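You operate a simulated robot arm through the tools that you are given. There is no shell and no other tool. Be economical: measure what you need, move in short steps, check, and stop when the job is done.

You run a simulated robot arm. Do the job below in one go: nothing can be reset, and whatever is moved stays where it is left.

## Task
Take the relief valve from the top of the oil bench and put it on the yellow base.

Only the result counts: the job must be done as asked and must still hold three seconds after the hand-in. Knocking over, shifting, dropping, spilling or breaking anything else fails it.

## Robot
A 6-joint arm with a two-finger parallel gripper, fixed in place. Base frame: the origin is at the foot of the arm, x ahead of it, y to its left, z up; the work surface is at about z = 0. Readings come in m, rad, newtons and seconds.
With the tool pointing down near the work surface it reaches from about 0.14 to 0.58 m from the base axis. Its first joint turns from -1.152 to 1.152 rad. Payload 2.1 kg.
The tool frame sits at the grasp point between the pads (the TCP): z along the fingers, y along the line on which they close. The tips reach 0.03 m beyond it. The gripper opens to 0.094 m. The fingers are 0.028 m wide and 0.01 m thick; the gripper's body (0.05 by 0.096 m) begins 0.055 m behind the TCP.
Orientation is told as [roll, pitch, yaw] about the base's x, y, z axes, in that order, counted from this pose: with the fingers straight down and closing along the base's y, the tool's x points along the base's -x, its y along +y and its z along -z.

## Interface
- The arm moves only by the tool drive_tool. Its argument "motion" is a list of rows, each a list of 7 numbers: the shift along the base's x, y, z in m, then the turn, a rotation vector about the base's x, y, z in rad, then the opening, from 0 (shut) to 1 (fully open). In form: [[dx, dy, dz, ax, ay, az, fingers], ...]. A call has 1 to 10 rows; each row is the pose to reach, as a shift and turn from the pose commanded when the call began. Each row takes 0.2 s and may step no farther than 0.05 m and 0.15 rad from the row before; otherwise, or with a gripper value out of range, the whole call is refused. A pose out of reach is approached as far as the arm can. The call stops where the force on the tool passes 40 N (or 10 N more than at its start, if that is more) or the arm is blocked; 0.2 s more then pass. The fingers move at their own pace (about 0.072 m/s each) and stop on an object; they squeeze with about 36 N. The grip force told is the motor's: it shows also when the fingers shut on nothing. Time passes only in rows, and 0.2 s behind the last, so rows that repeat a pose let the fingers close. The reply holds the time, the measured pose of the TCP, the force on the tool along the base axes, the opening and the grip force, in the units named above and with some noise.
- Cameras (640 x 400 px; columns grow to the right, rows downward): "scene" is fixed at [0.0379, -0.3737, 0.4722]; the picture's right is [0.81, -0.59, 0.00], its down [-0.42, -0.57, -0.71] and it looks along [0.42, 0.57, -0.70] (base axes); focal length 314 px, centre (320, 200). "wrist" rides on the gripper at [0.076, 0.014, -0.103] in the tool frame; the picture's right is [-0.18, 0.98, 0.00], its down [-0.75, -0.14, -0.64] and it looks along [-0.63, -0.12, 0.77] (tool axes); focal length 243 px, centre (320, 200). There is no depth. A picture from a camera that has moved, and an enlarged one, comes with that camera's place and axes in the base frame and with its lens. The place of the scene camera against the robot may be out by one fixed shift of up to 0.018 m in any direction.
- camera(camera): a new picture of that camera. No time passes.
- inspect(camera, box): a new picture of the part [left, top, right, bottom] of that camera's present view, enlarged. No time passes.
- hand_in(): hands the job in; it is judged then, once.

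Work in short steps. Places have to be worked out from the pictures, the camera data and where the tool is seen: move nearer, look again, correct. Check each grasp and each placing, and mend what went wrong. You have 90 turns and 42 pictures in all, those below and enlarged ones among them. Open the gripper and draw the arm clear of the work before you hand the job in, unless the task says otherwise; then end with one line.

The tools are called after "Emit:" by a JSON object that holds its "api" and its "payload". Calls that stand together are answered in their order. drive_tool: Moves the arm, as the interface text tells. Its arguments: {"type":"object","properties":{"motion":{"type":"array","items":{"type":"array","items":{"type":"number"}}}},"required":["motion"]} The other tools are called the same way: camera (camera) takes a picture; inspect (camera, box) takes an enlarged picture of a part of a camera's view; hand_in () hands the job in.

At the start:

```text
time_s: 0.0
ee_pos: [0.2494, -0.2213, 0.2412]
tool_rot: [-0.001, 0.0, 0.001]
force: [0.8, 0.1, -0.3]
finger_gap: 0.094
finger_force: 0.0
```

scene: 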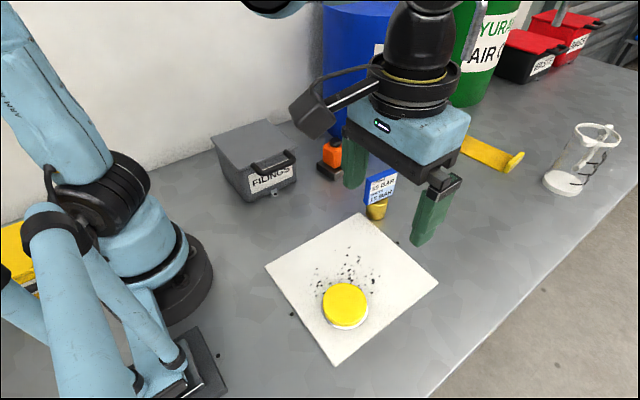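
wrist: 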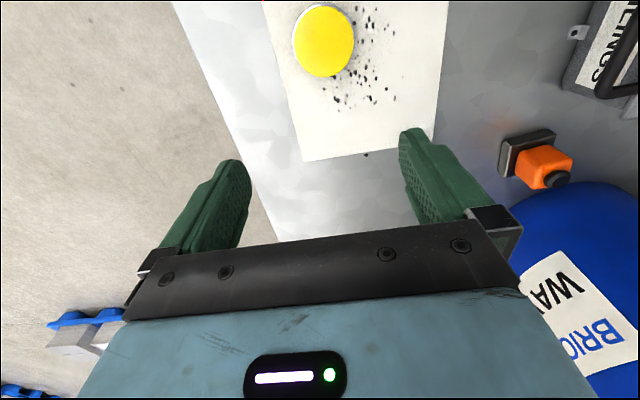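

The scene shows a small blue-tagged brass item behind the white sheet with the yellow disc, plus an orange item on a black base. I'll enlarge those regions to identify the valve.

Emit:
{"api": "inspect", "payload": {"camera": "scene", "box": [300, 110, 540, 260]}}

Emit:
{"api": "inspect", "payload": {"camera": "scene", "box": [250, 200, 450, 370]}}

```text
2.67 times, centred on (420, 185) of scene
camera zoom: at [0.0379, -0.3737, 0.4722], right [0.81, -0.59, 0.0], down [-0.42, -0.57, -0.71], along [0.42, 0.57, -0.7], focal length 837 px, centre (53, 240)
```

zoom: 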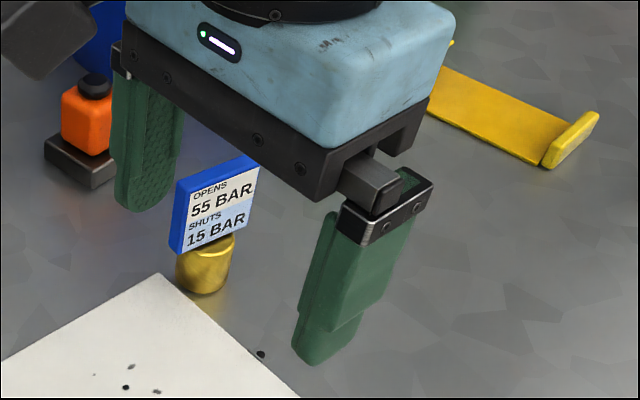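

```text
2.35 times, centred on (350, 285) of scene
camera zoom: at [0.0379, -0.3737, 0.4722], right [0.81, -0.59, 0.0], down [-0.42, -0.57, -0.71], along [0.42, 0.57, -0.7], focal length 738 px, centre (249, 0)
```

zoom: 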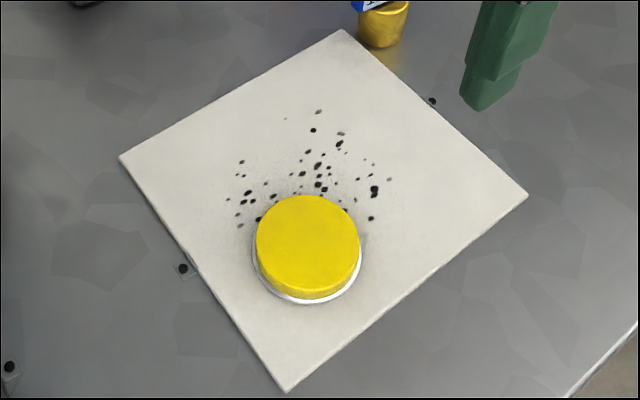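

The brass piece with the blue tag is near (0.39, -0.085), and the yellow disc on the sheet is near (0.21, -0.20). I'll raise the arm and shift it left so the wrist camera sees the valve and the arm stops hiding the scene.

Emit:
{"api": "drive_tool", "payload": {"motion": [[0, 0.03, 0.03, 0, 0, 0, 1], [0, 0.07, 0.06, 0, 0, 0, 1], [0, 0.12, 0.06, 0, 0, 0, 1], [0, 0.12, 0.06, 0, 0, 0, 1]]}}

Emit:
{"api": "camera", "payload": {"camera": "wrist"}}

Emit:
{"api": "camera", "payload": {"camera": "scene"}}

```text
time_s: 1.0
ee_pos: [0.2497, -0.0964, 0.2998]
tool_rot: [-0.001, 0.0, -0.001]
force: [-0.3, -0.7, -0.1]
finger_gap: 0.0943
finger_force: 0.0
```

```text
37 pictures are left
camera wrist: at [0.1731, -0.0819, 0.4023], right [0.18, 0.98, 0.0], down [0.75, -0.14, 0.64], along [0.63, -0.12, -0.77], focal length 243 px, centre (320, 200)
```

wrist: 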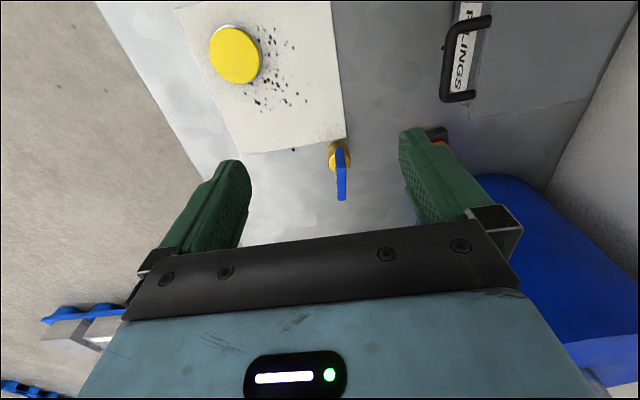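

```text
36 pictures are left
```

scene: 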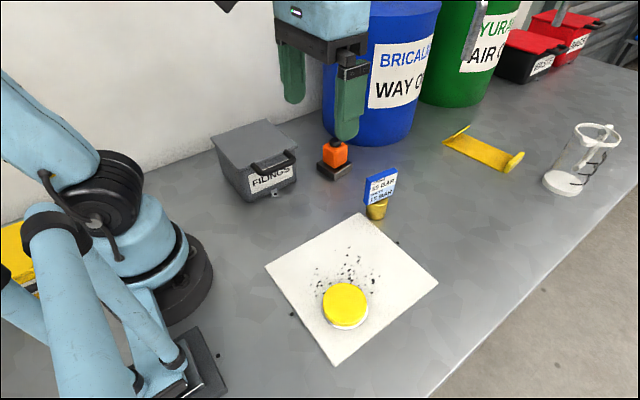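

The tag "OPENS 55 BAR / SHUTS 15 BAR" suits a relief valve. I'll enlarge both views of it and look at the orange item too.

Emit:
{"api": "inspect", "payload": {"camera": "wrist", "box": [280, 110, 400, 210]}}

Emit:
{"api": "inspect", "payload": {"camera": "scene", "box": [310, 130, 430, 230]}}

Emit:
{"api": "inspect", "payload": {"camera": "wrist", "box": [190, 0, 310, 100]}}

```text
4.00 times, centred on (340, 160) of wrist
camera zoom: at [0.1731, -0.0819, 0.4023], right [0.18, 0.98, 0.0], down [0.75, -0.14, 0.64], along [0.63, -0.12, -0.77], focal length 970 px, centre (240, 360)
```

zoom: 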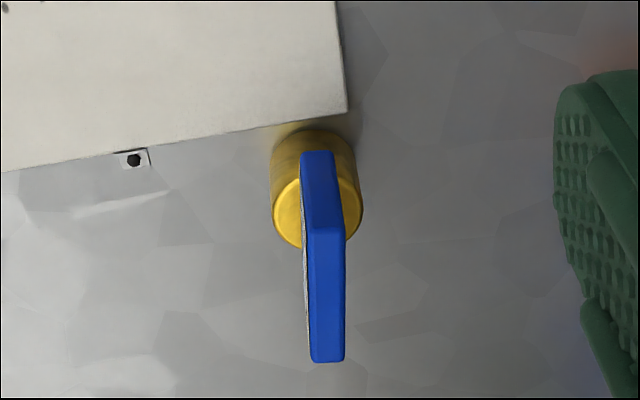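

```text
4.00 times, centred on (370, 180) of scene
camera zoom: at [0.0379, -0.3737, 0.4722], right [0.81, -0.59, 0.0], down [-0.42, -0.57, -0.71], along [0.42, 0.57, -0.7], focal length 1256 px, centre (120, 280)
```

zoom: 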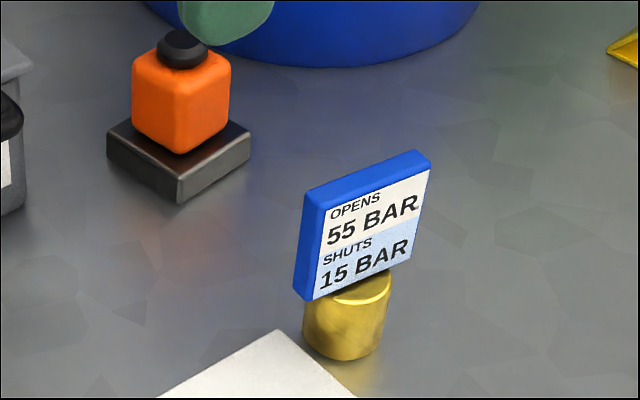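

```text
4.00 times, centred on (250, 50) of wrist
camera zoom: at [0.1731, -0.0819, 0.4023], right [0.18, 0.98, 0.0], down [0.75, -0.14, 0.64], along [0.63, -0.12, -0.77], focal length 970 px, centre (600, 800)
```

zoom: 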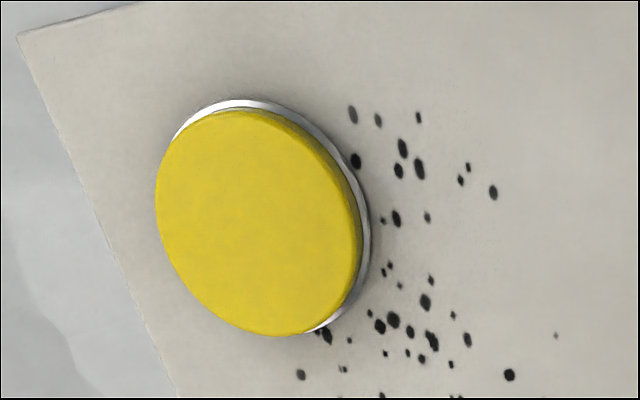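

I judge the valve body to be a brass cylinder about 4 cm wide and 4 cm tall at (0.394, -0.088). Its tag runs along x and reaches z≈0.09. I'll move above it and look again.

Emit:
{"api": "drive_tool", "payload": {"motion": [[0.04, 0.004, 0, 0, 0, 0, 1], [0.08, 0.008, -0.01, 0, 0, 0, 1], [0.12, 0.008, -0.04, 0, 0, 0, 1], [0.144, 0.008, -0.08, 0, 0, 0, 1], [0.144, 0.008, -0.12, 0, 0, 0, 1], [0.144, 0.008, -0.12, 0, 0, 0, 1]]}}

Emit:
{"api": "camera", "payload": {"camera": "wrist"}}

Emit:
{"api": "camera", "payload": {"camera": "scene"}}

```text
time_s: 2.4
ee_pos: [0.3923, -0.0911, 0.1824]
tool_rot: [-0.002, 0.001, -0.002]
force: [-0.3, -0.2, 0.6]
finger_gap: 0.0941
finger_force: 0.0
```

```text
32 pictures are left
camera wrist: at [0.3159, -0.0767, 0.2845], right [0.18, 0.98, 0.0], down [0.75, -0.14, 0.64], along [0.63, -0.12, -0.77], focal length 243 px, centre (320, 200)
```

wrist: 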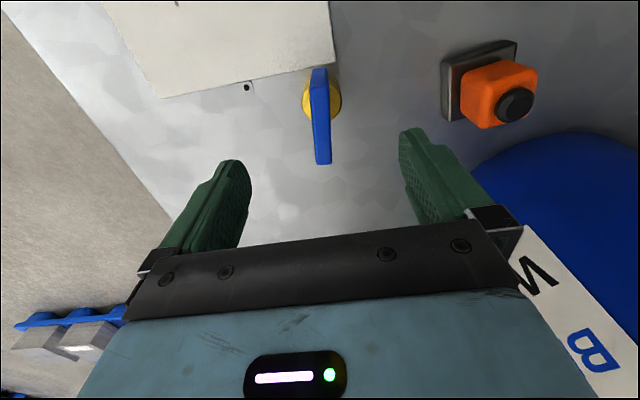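

```text
31 pictures are left
```

scene: 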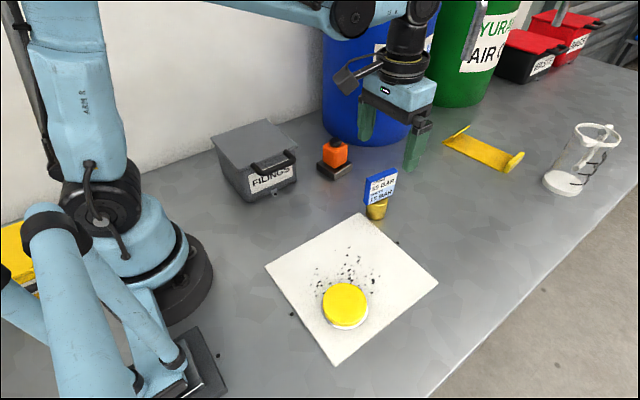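

The wrist view shows the valve between the finger lines. I'll enlarge it to triangulate its centre and heights.

Emit:
{"api": "inspect", "payload": {"camera": "wrist", "box": [260, 60, 380, 180]}}

```text
3.33 times, centred on (320, 120) of wrist
camera zoom: at [0.3159, -0.0767, 0.2845], right [0.18, 0.98, 0.0], down [0.75, -0.14, 0.64], along [0.63, -0.12, -0.77], focal length 809 px, centre (320, 467)
```

zoom: 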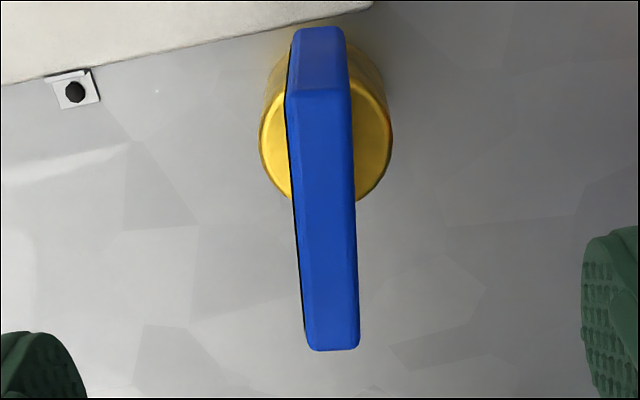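

Two views agree that the body is at (0.394, -0.090), 39 mm wide and topping out at about z=0.04, with the tag top at about 0.09–0.10. I'll descend to TCP z≈0.05 with the fingers open.

Emit:
{"api": "drive_tool", "payload": {"motion": [[0.002, 0.001, -0.04, 0, 0, 0, 1], [0.002, 0.001, -0.08, 0, 0, 0, 1], [0.002, 0.001, -0.11, 0, 0, 0, 1], [0.002, 0.001, -0.125, 0, 0, 0, 1], [0.002, 0.001, -0.132, 0, 0, 0, 1], [0.002, 0.001, -0.132, 0, 0, 0, 1]]}}

Emit:
{"api": "inspect", "payload": {"camera": "scene", "box": [310, 110, 470, 240]}}

Emit:
{"api": "camera", "payload": {"camera": "wrist"}}

```text
time_s: 3.6
ee_pos: [0.3972, -0.0902, 0.0505]
tool_rot: [-0.001, -0.001, -0.002]
force: [0.0, 1.5, 13.1]
finger_gap: 0.0938
finger_force: 0.1
stopped in row 6: the force on the tool passed its limit (the readings are from after the stop); the commanded pose is now the measured one
```

```text
3.08 times, centred on (390, 175) of scene
camera zoom: at [0.0379, -0.3737, 0.4722], right [0.81, -0.59, 0.0], down [-0.42, -0.57, -0.71], along [0.42, 0.57, -0.7], focal length 966 px, centre (105, 277)
```

zoom: 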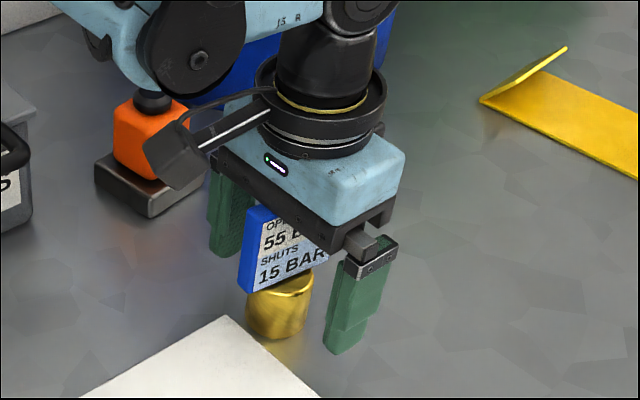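

```text
28 pictures are left
camera wrist: at [0.3209, -0.0763, 0.1539], right [0.18, 0.98, 0.0], down [0.75, -0.14, 0.64], along [0.63, -0.12, -0.77], focal length 243 px, centre (320, 200)
```

wrist: 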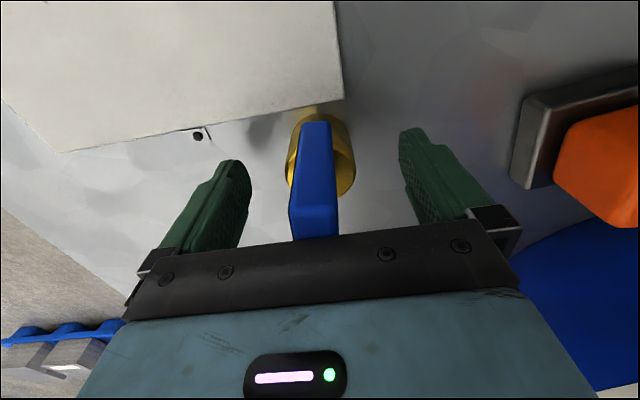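

The gripper body touched the tag's top, so that top is at about 0.105. I'll back up 5 mm and check that the contact force goes.

Emit:
{"api": "drive_tool", "payload": {"motion": [[-0.002, 0, 0.005, 0, 0, 0, 1], [-0.002, 0, 0.005, 0, 0, 0, 1]]}}

Emit:
{"api": "inspect", "payload": {"camera": "wrist", "box": [220, 80, 420, 250]}}

```text
time_s: 4.2
ee_pos: [0.3957, -0.0907, 0.056]
tool_rot: [0.0, 0.002, -0.001]
force: [-0.1, 0.4, -0.1]
finger_gap: 0.0938
finger_force: 0.2
```

```text
2.35 times, centred on (320, 165) of wrist
camera zoom: at [0.3192, -0.0764, 0.1586], right [0.18, 0.98, 0.0], down [0.75, -0.14, 0.64], along [0.63, -0.12, -0.77], focal length 571 px, centre (320, 282)
```

zoom: 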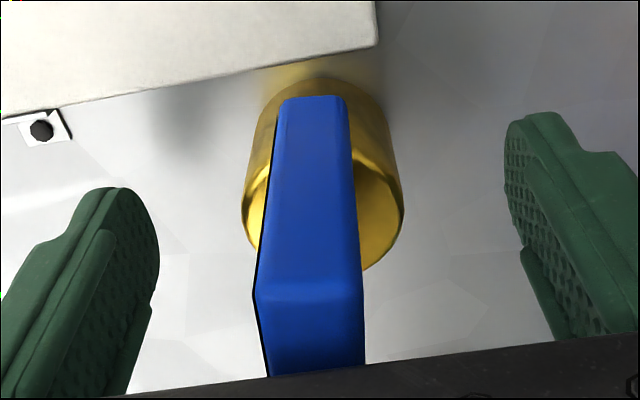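

The force is clear and the body is centred between the pads. The tips are about 1.5 cm below the brass top, so I'll shift 3 mm back in x and close on it.

Emit:
{"api": "drive_tool", "payload": {"motion": [[-0.003, 0.001, -0.002, 0, 0, 0, 1], [-0.003, 0.001, -0.002, 0, 0, 0, 0.6], [-0.003, 0.001, -0.002, 0, 0, 0, 0.2], [-0.003, 0.001, -0.002, 0, 0, 0, 0], [-0.003, 0.001, -0.002, 0, 0, 0, 0], [-0.003, 0.001, -0.002, 0, 0, 0, 0]]}}

Emit:
{"api": "inspect", "payload": {"camera": "wrist", "box": [220, 80, 420, 250]}}

```text
time_s: 5.7
ee_pos: [0.393, -0.089, 0.054]
tool_rot: [-0.002, 0.001, -0.001]
force: [-1.2, -3.4, 0.1]
finger_gap: 0.0386
finger_force: 36.3
```

```text
2.35 times, centred on (320, 165) of wrist
camera zoom: at [0.3162, -0.0755, 0.1568], right [0.18, 0.98, 0.0], down [0.75, -0.14, 0.64], along [0.63, -0.12, -0.77], focal length 571 px, centre (320, 282)
```

zoom: 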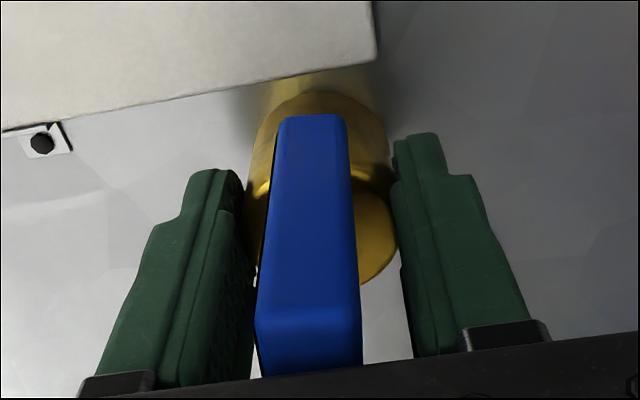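

Gripped at 0.0386 m with 36 N, which matches the brass body. I'll lift it straight up and check.

Emit:
{"api": "drive_tool", "payload": {"motion": [[0, 0, 0.01, 0, 0, 0, 0], [0, 0, 0.03, 0, 0, 0, 0], [0, 0, 0.06, 0, 0, 0, 0], [0, 0, 0.1, 0, 0, 0, 0], [0, 0, 0.1, 0, 0, 0, 0]]}}

Emit:
{"api": "camera", "payload": {"camera": "scene"}}

Emit:
{"api": "camera", "payload": {"camera": "wrist"}}

```text
time_s: 6.8
ee_pos: [0.393, -0.0882, 0.1544]
tool_rot: [0.0, 0.0, 0.002]
force: [0.1, 0.0, -9.3]
finger_gap: 0.0385
finger_force: 36.0
```

```text
25 pictures are left
```

scene: 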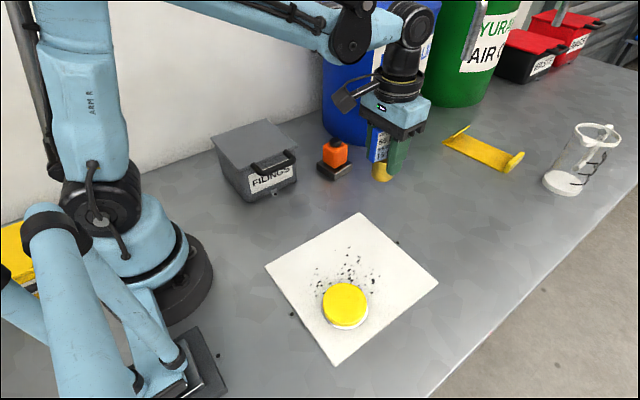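

```text
24 pictures are left
camera wrist: at [0.3159, -0.0752, 0.2574], right [0.18, 0.98, 0.0], down [0.75, -0.14, 0.64], along [0.63, -0.12, -0.77], focal length 243 px, centre (320, 200)
```

wrist: 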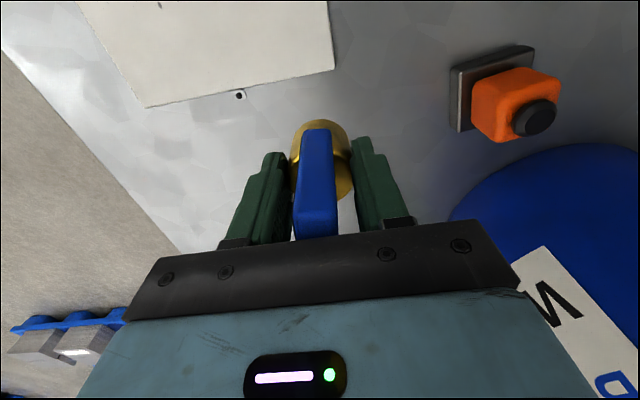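

The valve is held (about 9 N of weight). From three views the yellow base's centre is about (0.212, -0.210) and its top is about z=0.015. I'll carry the valve over it, staying high.

Emit:
{"api": "drive_tool", "payload": {"motion": [[-0.025, -0.017, 0, 0, 0, 0, 0], [-0.06, -0.04, 0, 0, 0, 0, 0], [-0.095, -0.064, 0, 0, 0, 0, 0], [-0.13, -0.088, 0, 0, 0, 0, 0], [-0.16, -0.109, 0, 0, 0, 0, 0], [-0.181, -0.122, 0, 0, 0, 0, 0], [-0.181, -0.122, 0, 0, 0, 0, 0]]}}

Emit:
{"api": "camera", "payload": {"camera": "wrist"}}

Emit:
{"api": "inspect", "payload": {"camera": "scene", "box": [220, 150, 460, 380]}}

```text
time_s: 8.4
ee_pos: [0.2103, -0.2135, 0.1527]
tool_rot: [0.0, 0.002, 0.0]
force: [-0.6, -0.9, -9.3]
finger_gap: 0.0384
finger_force: 35.5
```

```text
23 pictures are left
camera wrist: at [0.1337, -0.1994, 0.2564], right [0.18, 0.98, 0.0], down [0.75, -0.14, 0.64], along [0.63, -0.12, -0.77], focal length 243 px, centre (320, 200)
```

wrist: 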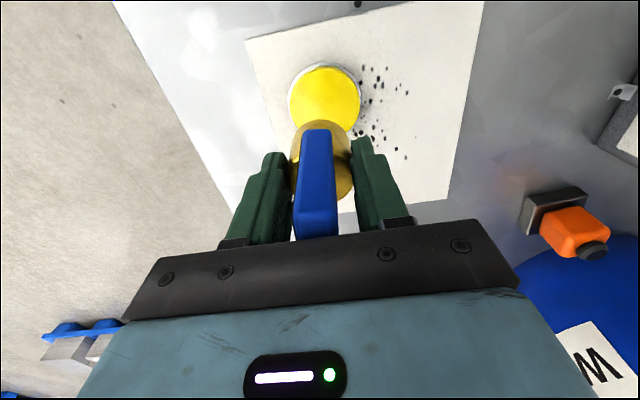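

```text
1.74 times, centred on (340, 265) of scene
camera zoom: at [0.038, -0.3737, 0.4721], right [0.81, -0.59, 0.0], down [-0.42, -0.57, -0.71], along [0.42, 0.57, -0.7], focal length 546 px, centre (285, 87)
```

zoom: 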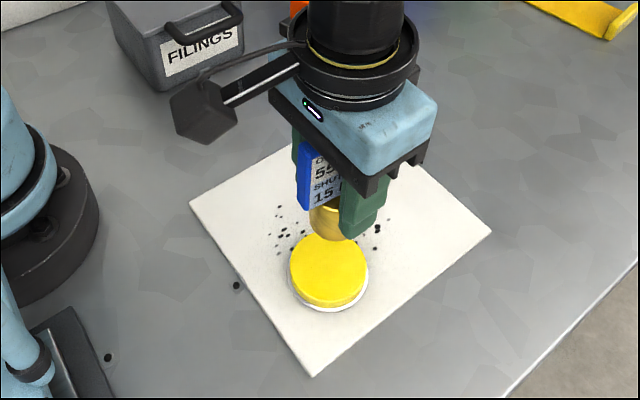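

The disc centre reads (0.211, -0.210) and the TCP is about 3 mm off it. I'll correct that while lowering to about 1 cm above the disc.

Emit:
{"api": "drive_tool", "payload": {"motion": [[0.001, 0.003, -0.02, 0, 0, 0, 0], [0.001, 0.003, -0.045, 0, 0, 0, 0], [0.001, 0.003, -0.062, 0, 0, 0, 0], [0.001, 0.003, -0.07, 0, 0, 0, 0], [0.001, 0.003, -0.07, 0, 0, 0, 0]]}}

Emit:
{"api": "inspect", "payload": {"camera": "wrist", "box": [200, 50, 440, 250]}}

Emit:
{"api": "inspect", "payload": {"camera": "scene", "box": [260, 220, 430, 350]}}

```text
time_s: 9.7
ee_pos: [0.2108, -0.2087, 0.0829]
tool_rot: [0.0, 0.0, 0.0]
force: [-0.1, 0.2, -9.8]
finger_gap: 0.0385
finger_force: 35.9
```

```text
2.00 times, centred on (320, 150) of wrist
camera zoom: at [0.1353, -0.1945, 0.1856], right [0.18, 0.98, 0.0], down [0.75, -0.14, 0.64], along [0.63, -0.12, -0.77], focal length 485 px, centre (320, 300)
```

zoom: 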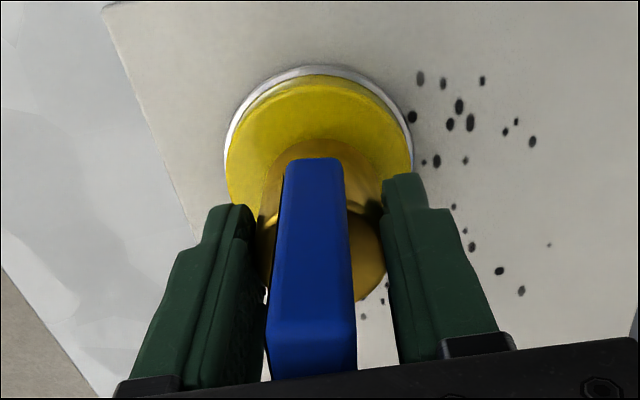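

```text
3.08 times, centred on (345, 285) of scene
camera zoom: at [0.038, -0.3737, 0.4721], right [0.81, -0.59, 0.0], down [-0.42, -0.57, -0.71], along [0.42, 0.57, -0.7], focal length 966 px, centre (243, -62)
```

zoom: 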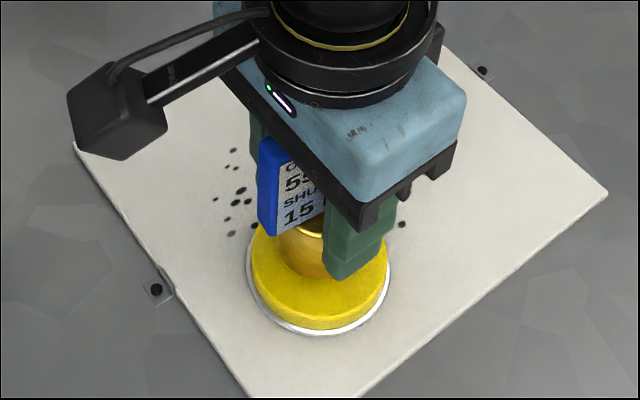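

The valve looks centred on the disc in both views. I'll lower in small steps and watch for the weight to transfer.

Emit:
{"api": "drive_tool", "payload": {"motion": [[0, -0.001, -0.004, 0, 0, 0, 0], [0, -0.001, -0.007, 0, 0, 0, 0], [0, -0.001, -0.009, 0, 0, 0, 0], [0, -0.001, -0.009, 0, 0, 0, 0]]}}

Emit:
{"api": "inspect", "payload": {"camera": "scene", "box": [300, 260, 400, 340]}}

```text
time_s: 10.7
ee_pos: [0.2126, -0.2098, 0.0761]
tool_rot: [0.001, -0.001, -0.001]
force: [-2.0, -0.1, 9.7]
finger_gap: 0.0385
finger_force: 35.6
```

```text
5.00 times, centred on (350, 300) of scene
camera zoom: at [0.0379, -0.3737, 0.4722], right [0.81, -0.59, 0.0], down [-0.42, -0.57, -0.71], along [0.42, 0.57, -0.7], focal length 1569 px, centre (170, -300)
```

zoom: 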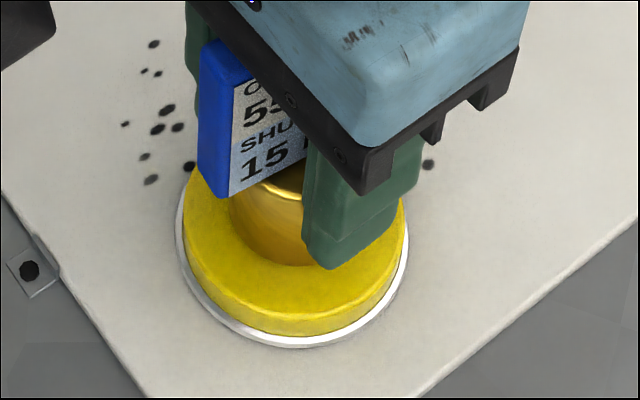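

Contact is made: the force went from -9.8 to +9.7 N, so the disc top is at about 0.022. The brass body sits centred on the disc. I'll ease the push slightly and open the fingers gradually.

Emit:
{"api": "drive_tool", "payload": {"motion": [[0, 0, 0.001, 0, 0, 0, 0], [0, 0, 0.001, 0, 0, 0, 0], [0, 0, 0.001, 0, 0, 0, 0.45], [0, 0, 0.001, 0, 0, 0, 0.55], [0, 0, 0.001, 0, 0, 0, 0.8], [0, 0, 0.001, 0, 0, 0, 1], [0, 0, 0.001, 0, 0, 0, 1]]}}

Emit:
{"api": "inspect", "payload": {"camera": "scene", "box": [280, 240, 400, 340]}}

Emit:
{"api": "camera", "payload": {"camera": "wrist"}}

```text
time_s: 12.2
ee_pos: [0.2121, -0.2089, 0.0766]
tool_rot: [-0.001, 0.0, 0.0]
force: [0.1, 0.8, 0.0]
finger_gap: 0.0939
finger_force: 0.2
```

```text
4.00 times, centred on (340, 290) of scene
camera zoom: at [0.0379, -0.3737, 0.4722], right [0.81, -0.59, 0.0], down [-0.42, -0.57, -0.71], along [0.42, 0.57, -0.7], focal length 1256 px, centre (240, -160)
```

zoom: 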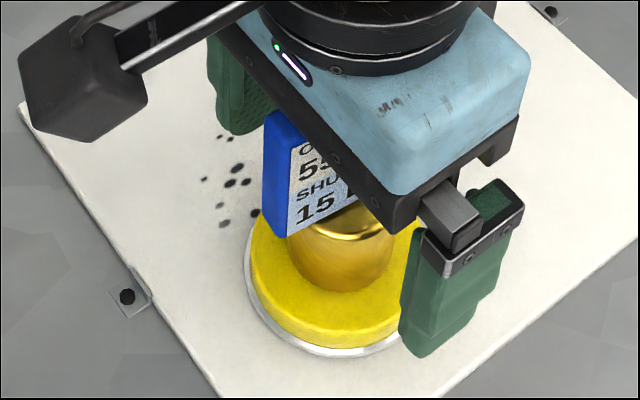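

```text
17 pictures are left
camera wrist: at [0.1362, -0.1951, 0.1789], right [0.18, 0.98, 0.0], down [0.75, -0.14, 0.64], along [0.63, -0.12, -0.77], focal length 243 px, centre (320, 200)
```

wrist: 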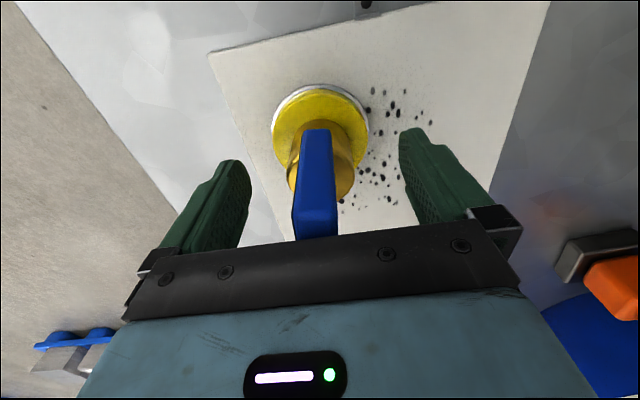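

The valve stands upright on the disc and the fingers are clear of it. I'll rise straight up, then draw away to the left.

Emit:
{"api": "drive_tool", "payload": {"motion": [[0, 0, 0.02, 0, 0, 0, 1], [0, 0, 0.06, 0, 0, 0, 1], [0, 0, 0.1, 0, 0, 0, 1], [0, 0, 0.14, 0, 0, 0, 1], [0, 0, 0.18, 0, 0, 0, 1], [0.02, 0.04, 0.19, 0, 0, 0, 1], [0.03, 0.08, 0.2, 0, 0, 0, 1], [0.04, 0.12, 0.2, 0, 0, 0, 1], [0.04, 0.12, 0.2, 0, 0, 0, 1]]}}

Emit:
{"api": "camera", "payload": {"camera": "scene"}}

Emit:
{"api": "inspect", "payload": {"camera": "scene", "box": [280, 230, 420, 350]}}

```text
time_s: 14.2
ee_pos: [0.2526, -0.0888, 0.2757]
tool_rot: [-0.002, 0.0, 0.002]
force: [-1.0, 0.1, 0.6]
finger_gap: 0.094
finger_force: 0.0
```

```text
16 pictures are left
```

scene: 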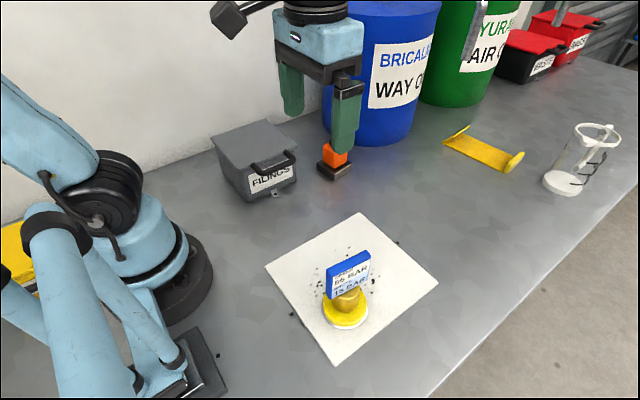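

```text
3.33 times, centred on (350, 290) of scene
camera zoom: at [0.038, -0.3737, 0.4722], right [0.81, -0.59, 0.0], down [-0.42, -0.57, -0.71], along [0.42, 0.57, -0.7], focal length 1046 px, centre (220, -100)
```

zoom: 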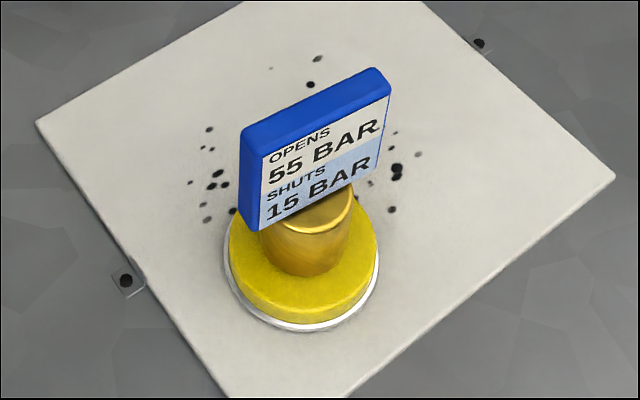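

The valve stands upright and centred on the yellow base. Nothing else has moved and the arm is clear, so I'm handing in.

Emit:
{"api": "hand_in", "payload": {}}

```text
The job is handed in.
```

The relief valve (the brass body with the blue "OPENS 55 BAR / SHUTS 15 BAR" tag) now stands upright on the yellow disc, which I took to be the yellow base. The gripper is open and the arm is clear, and the last pictures showed nothing else moved.
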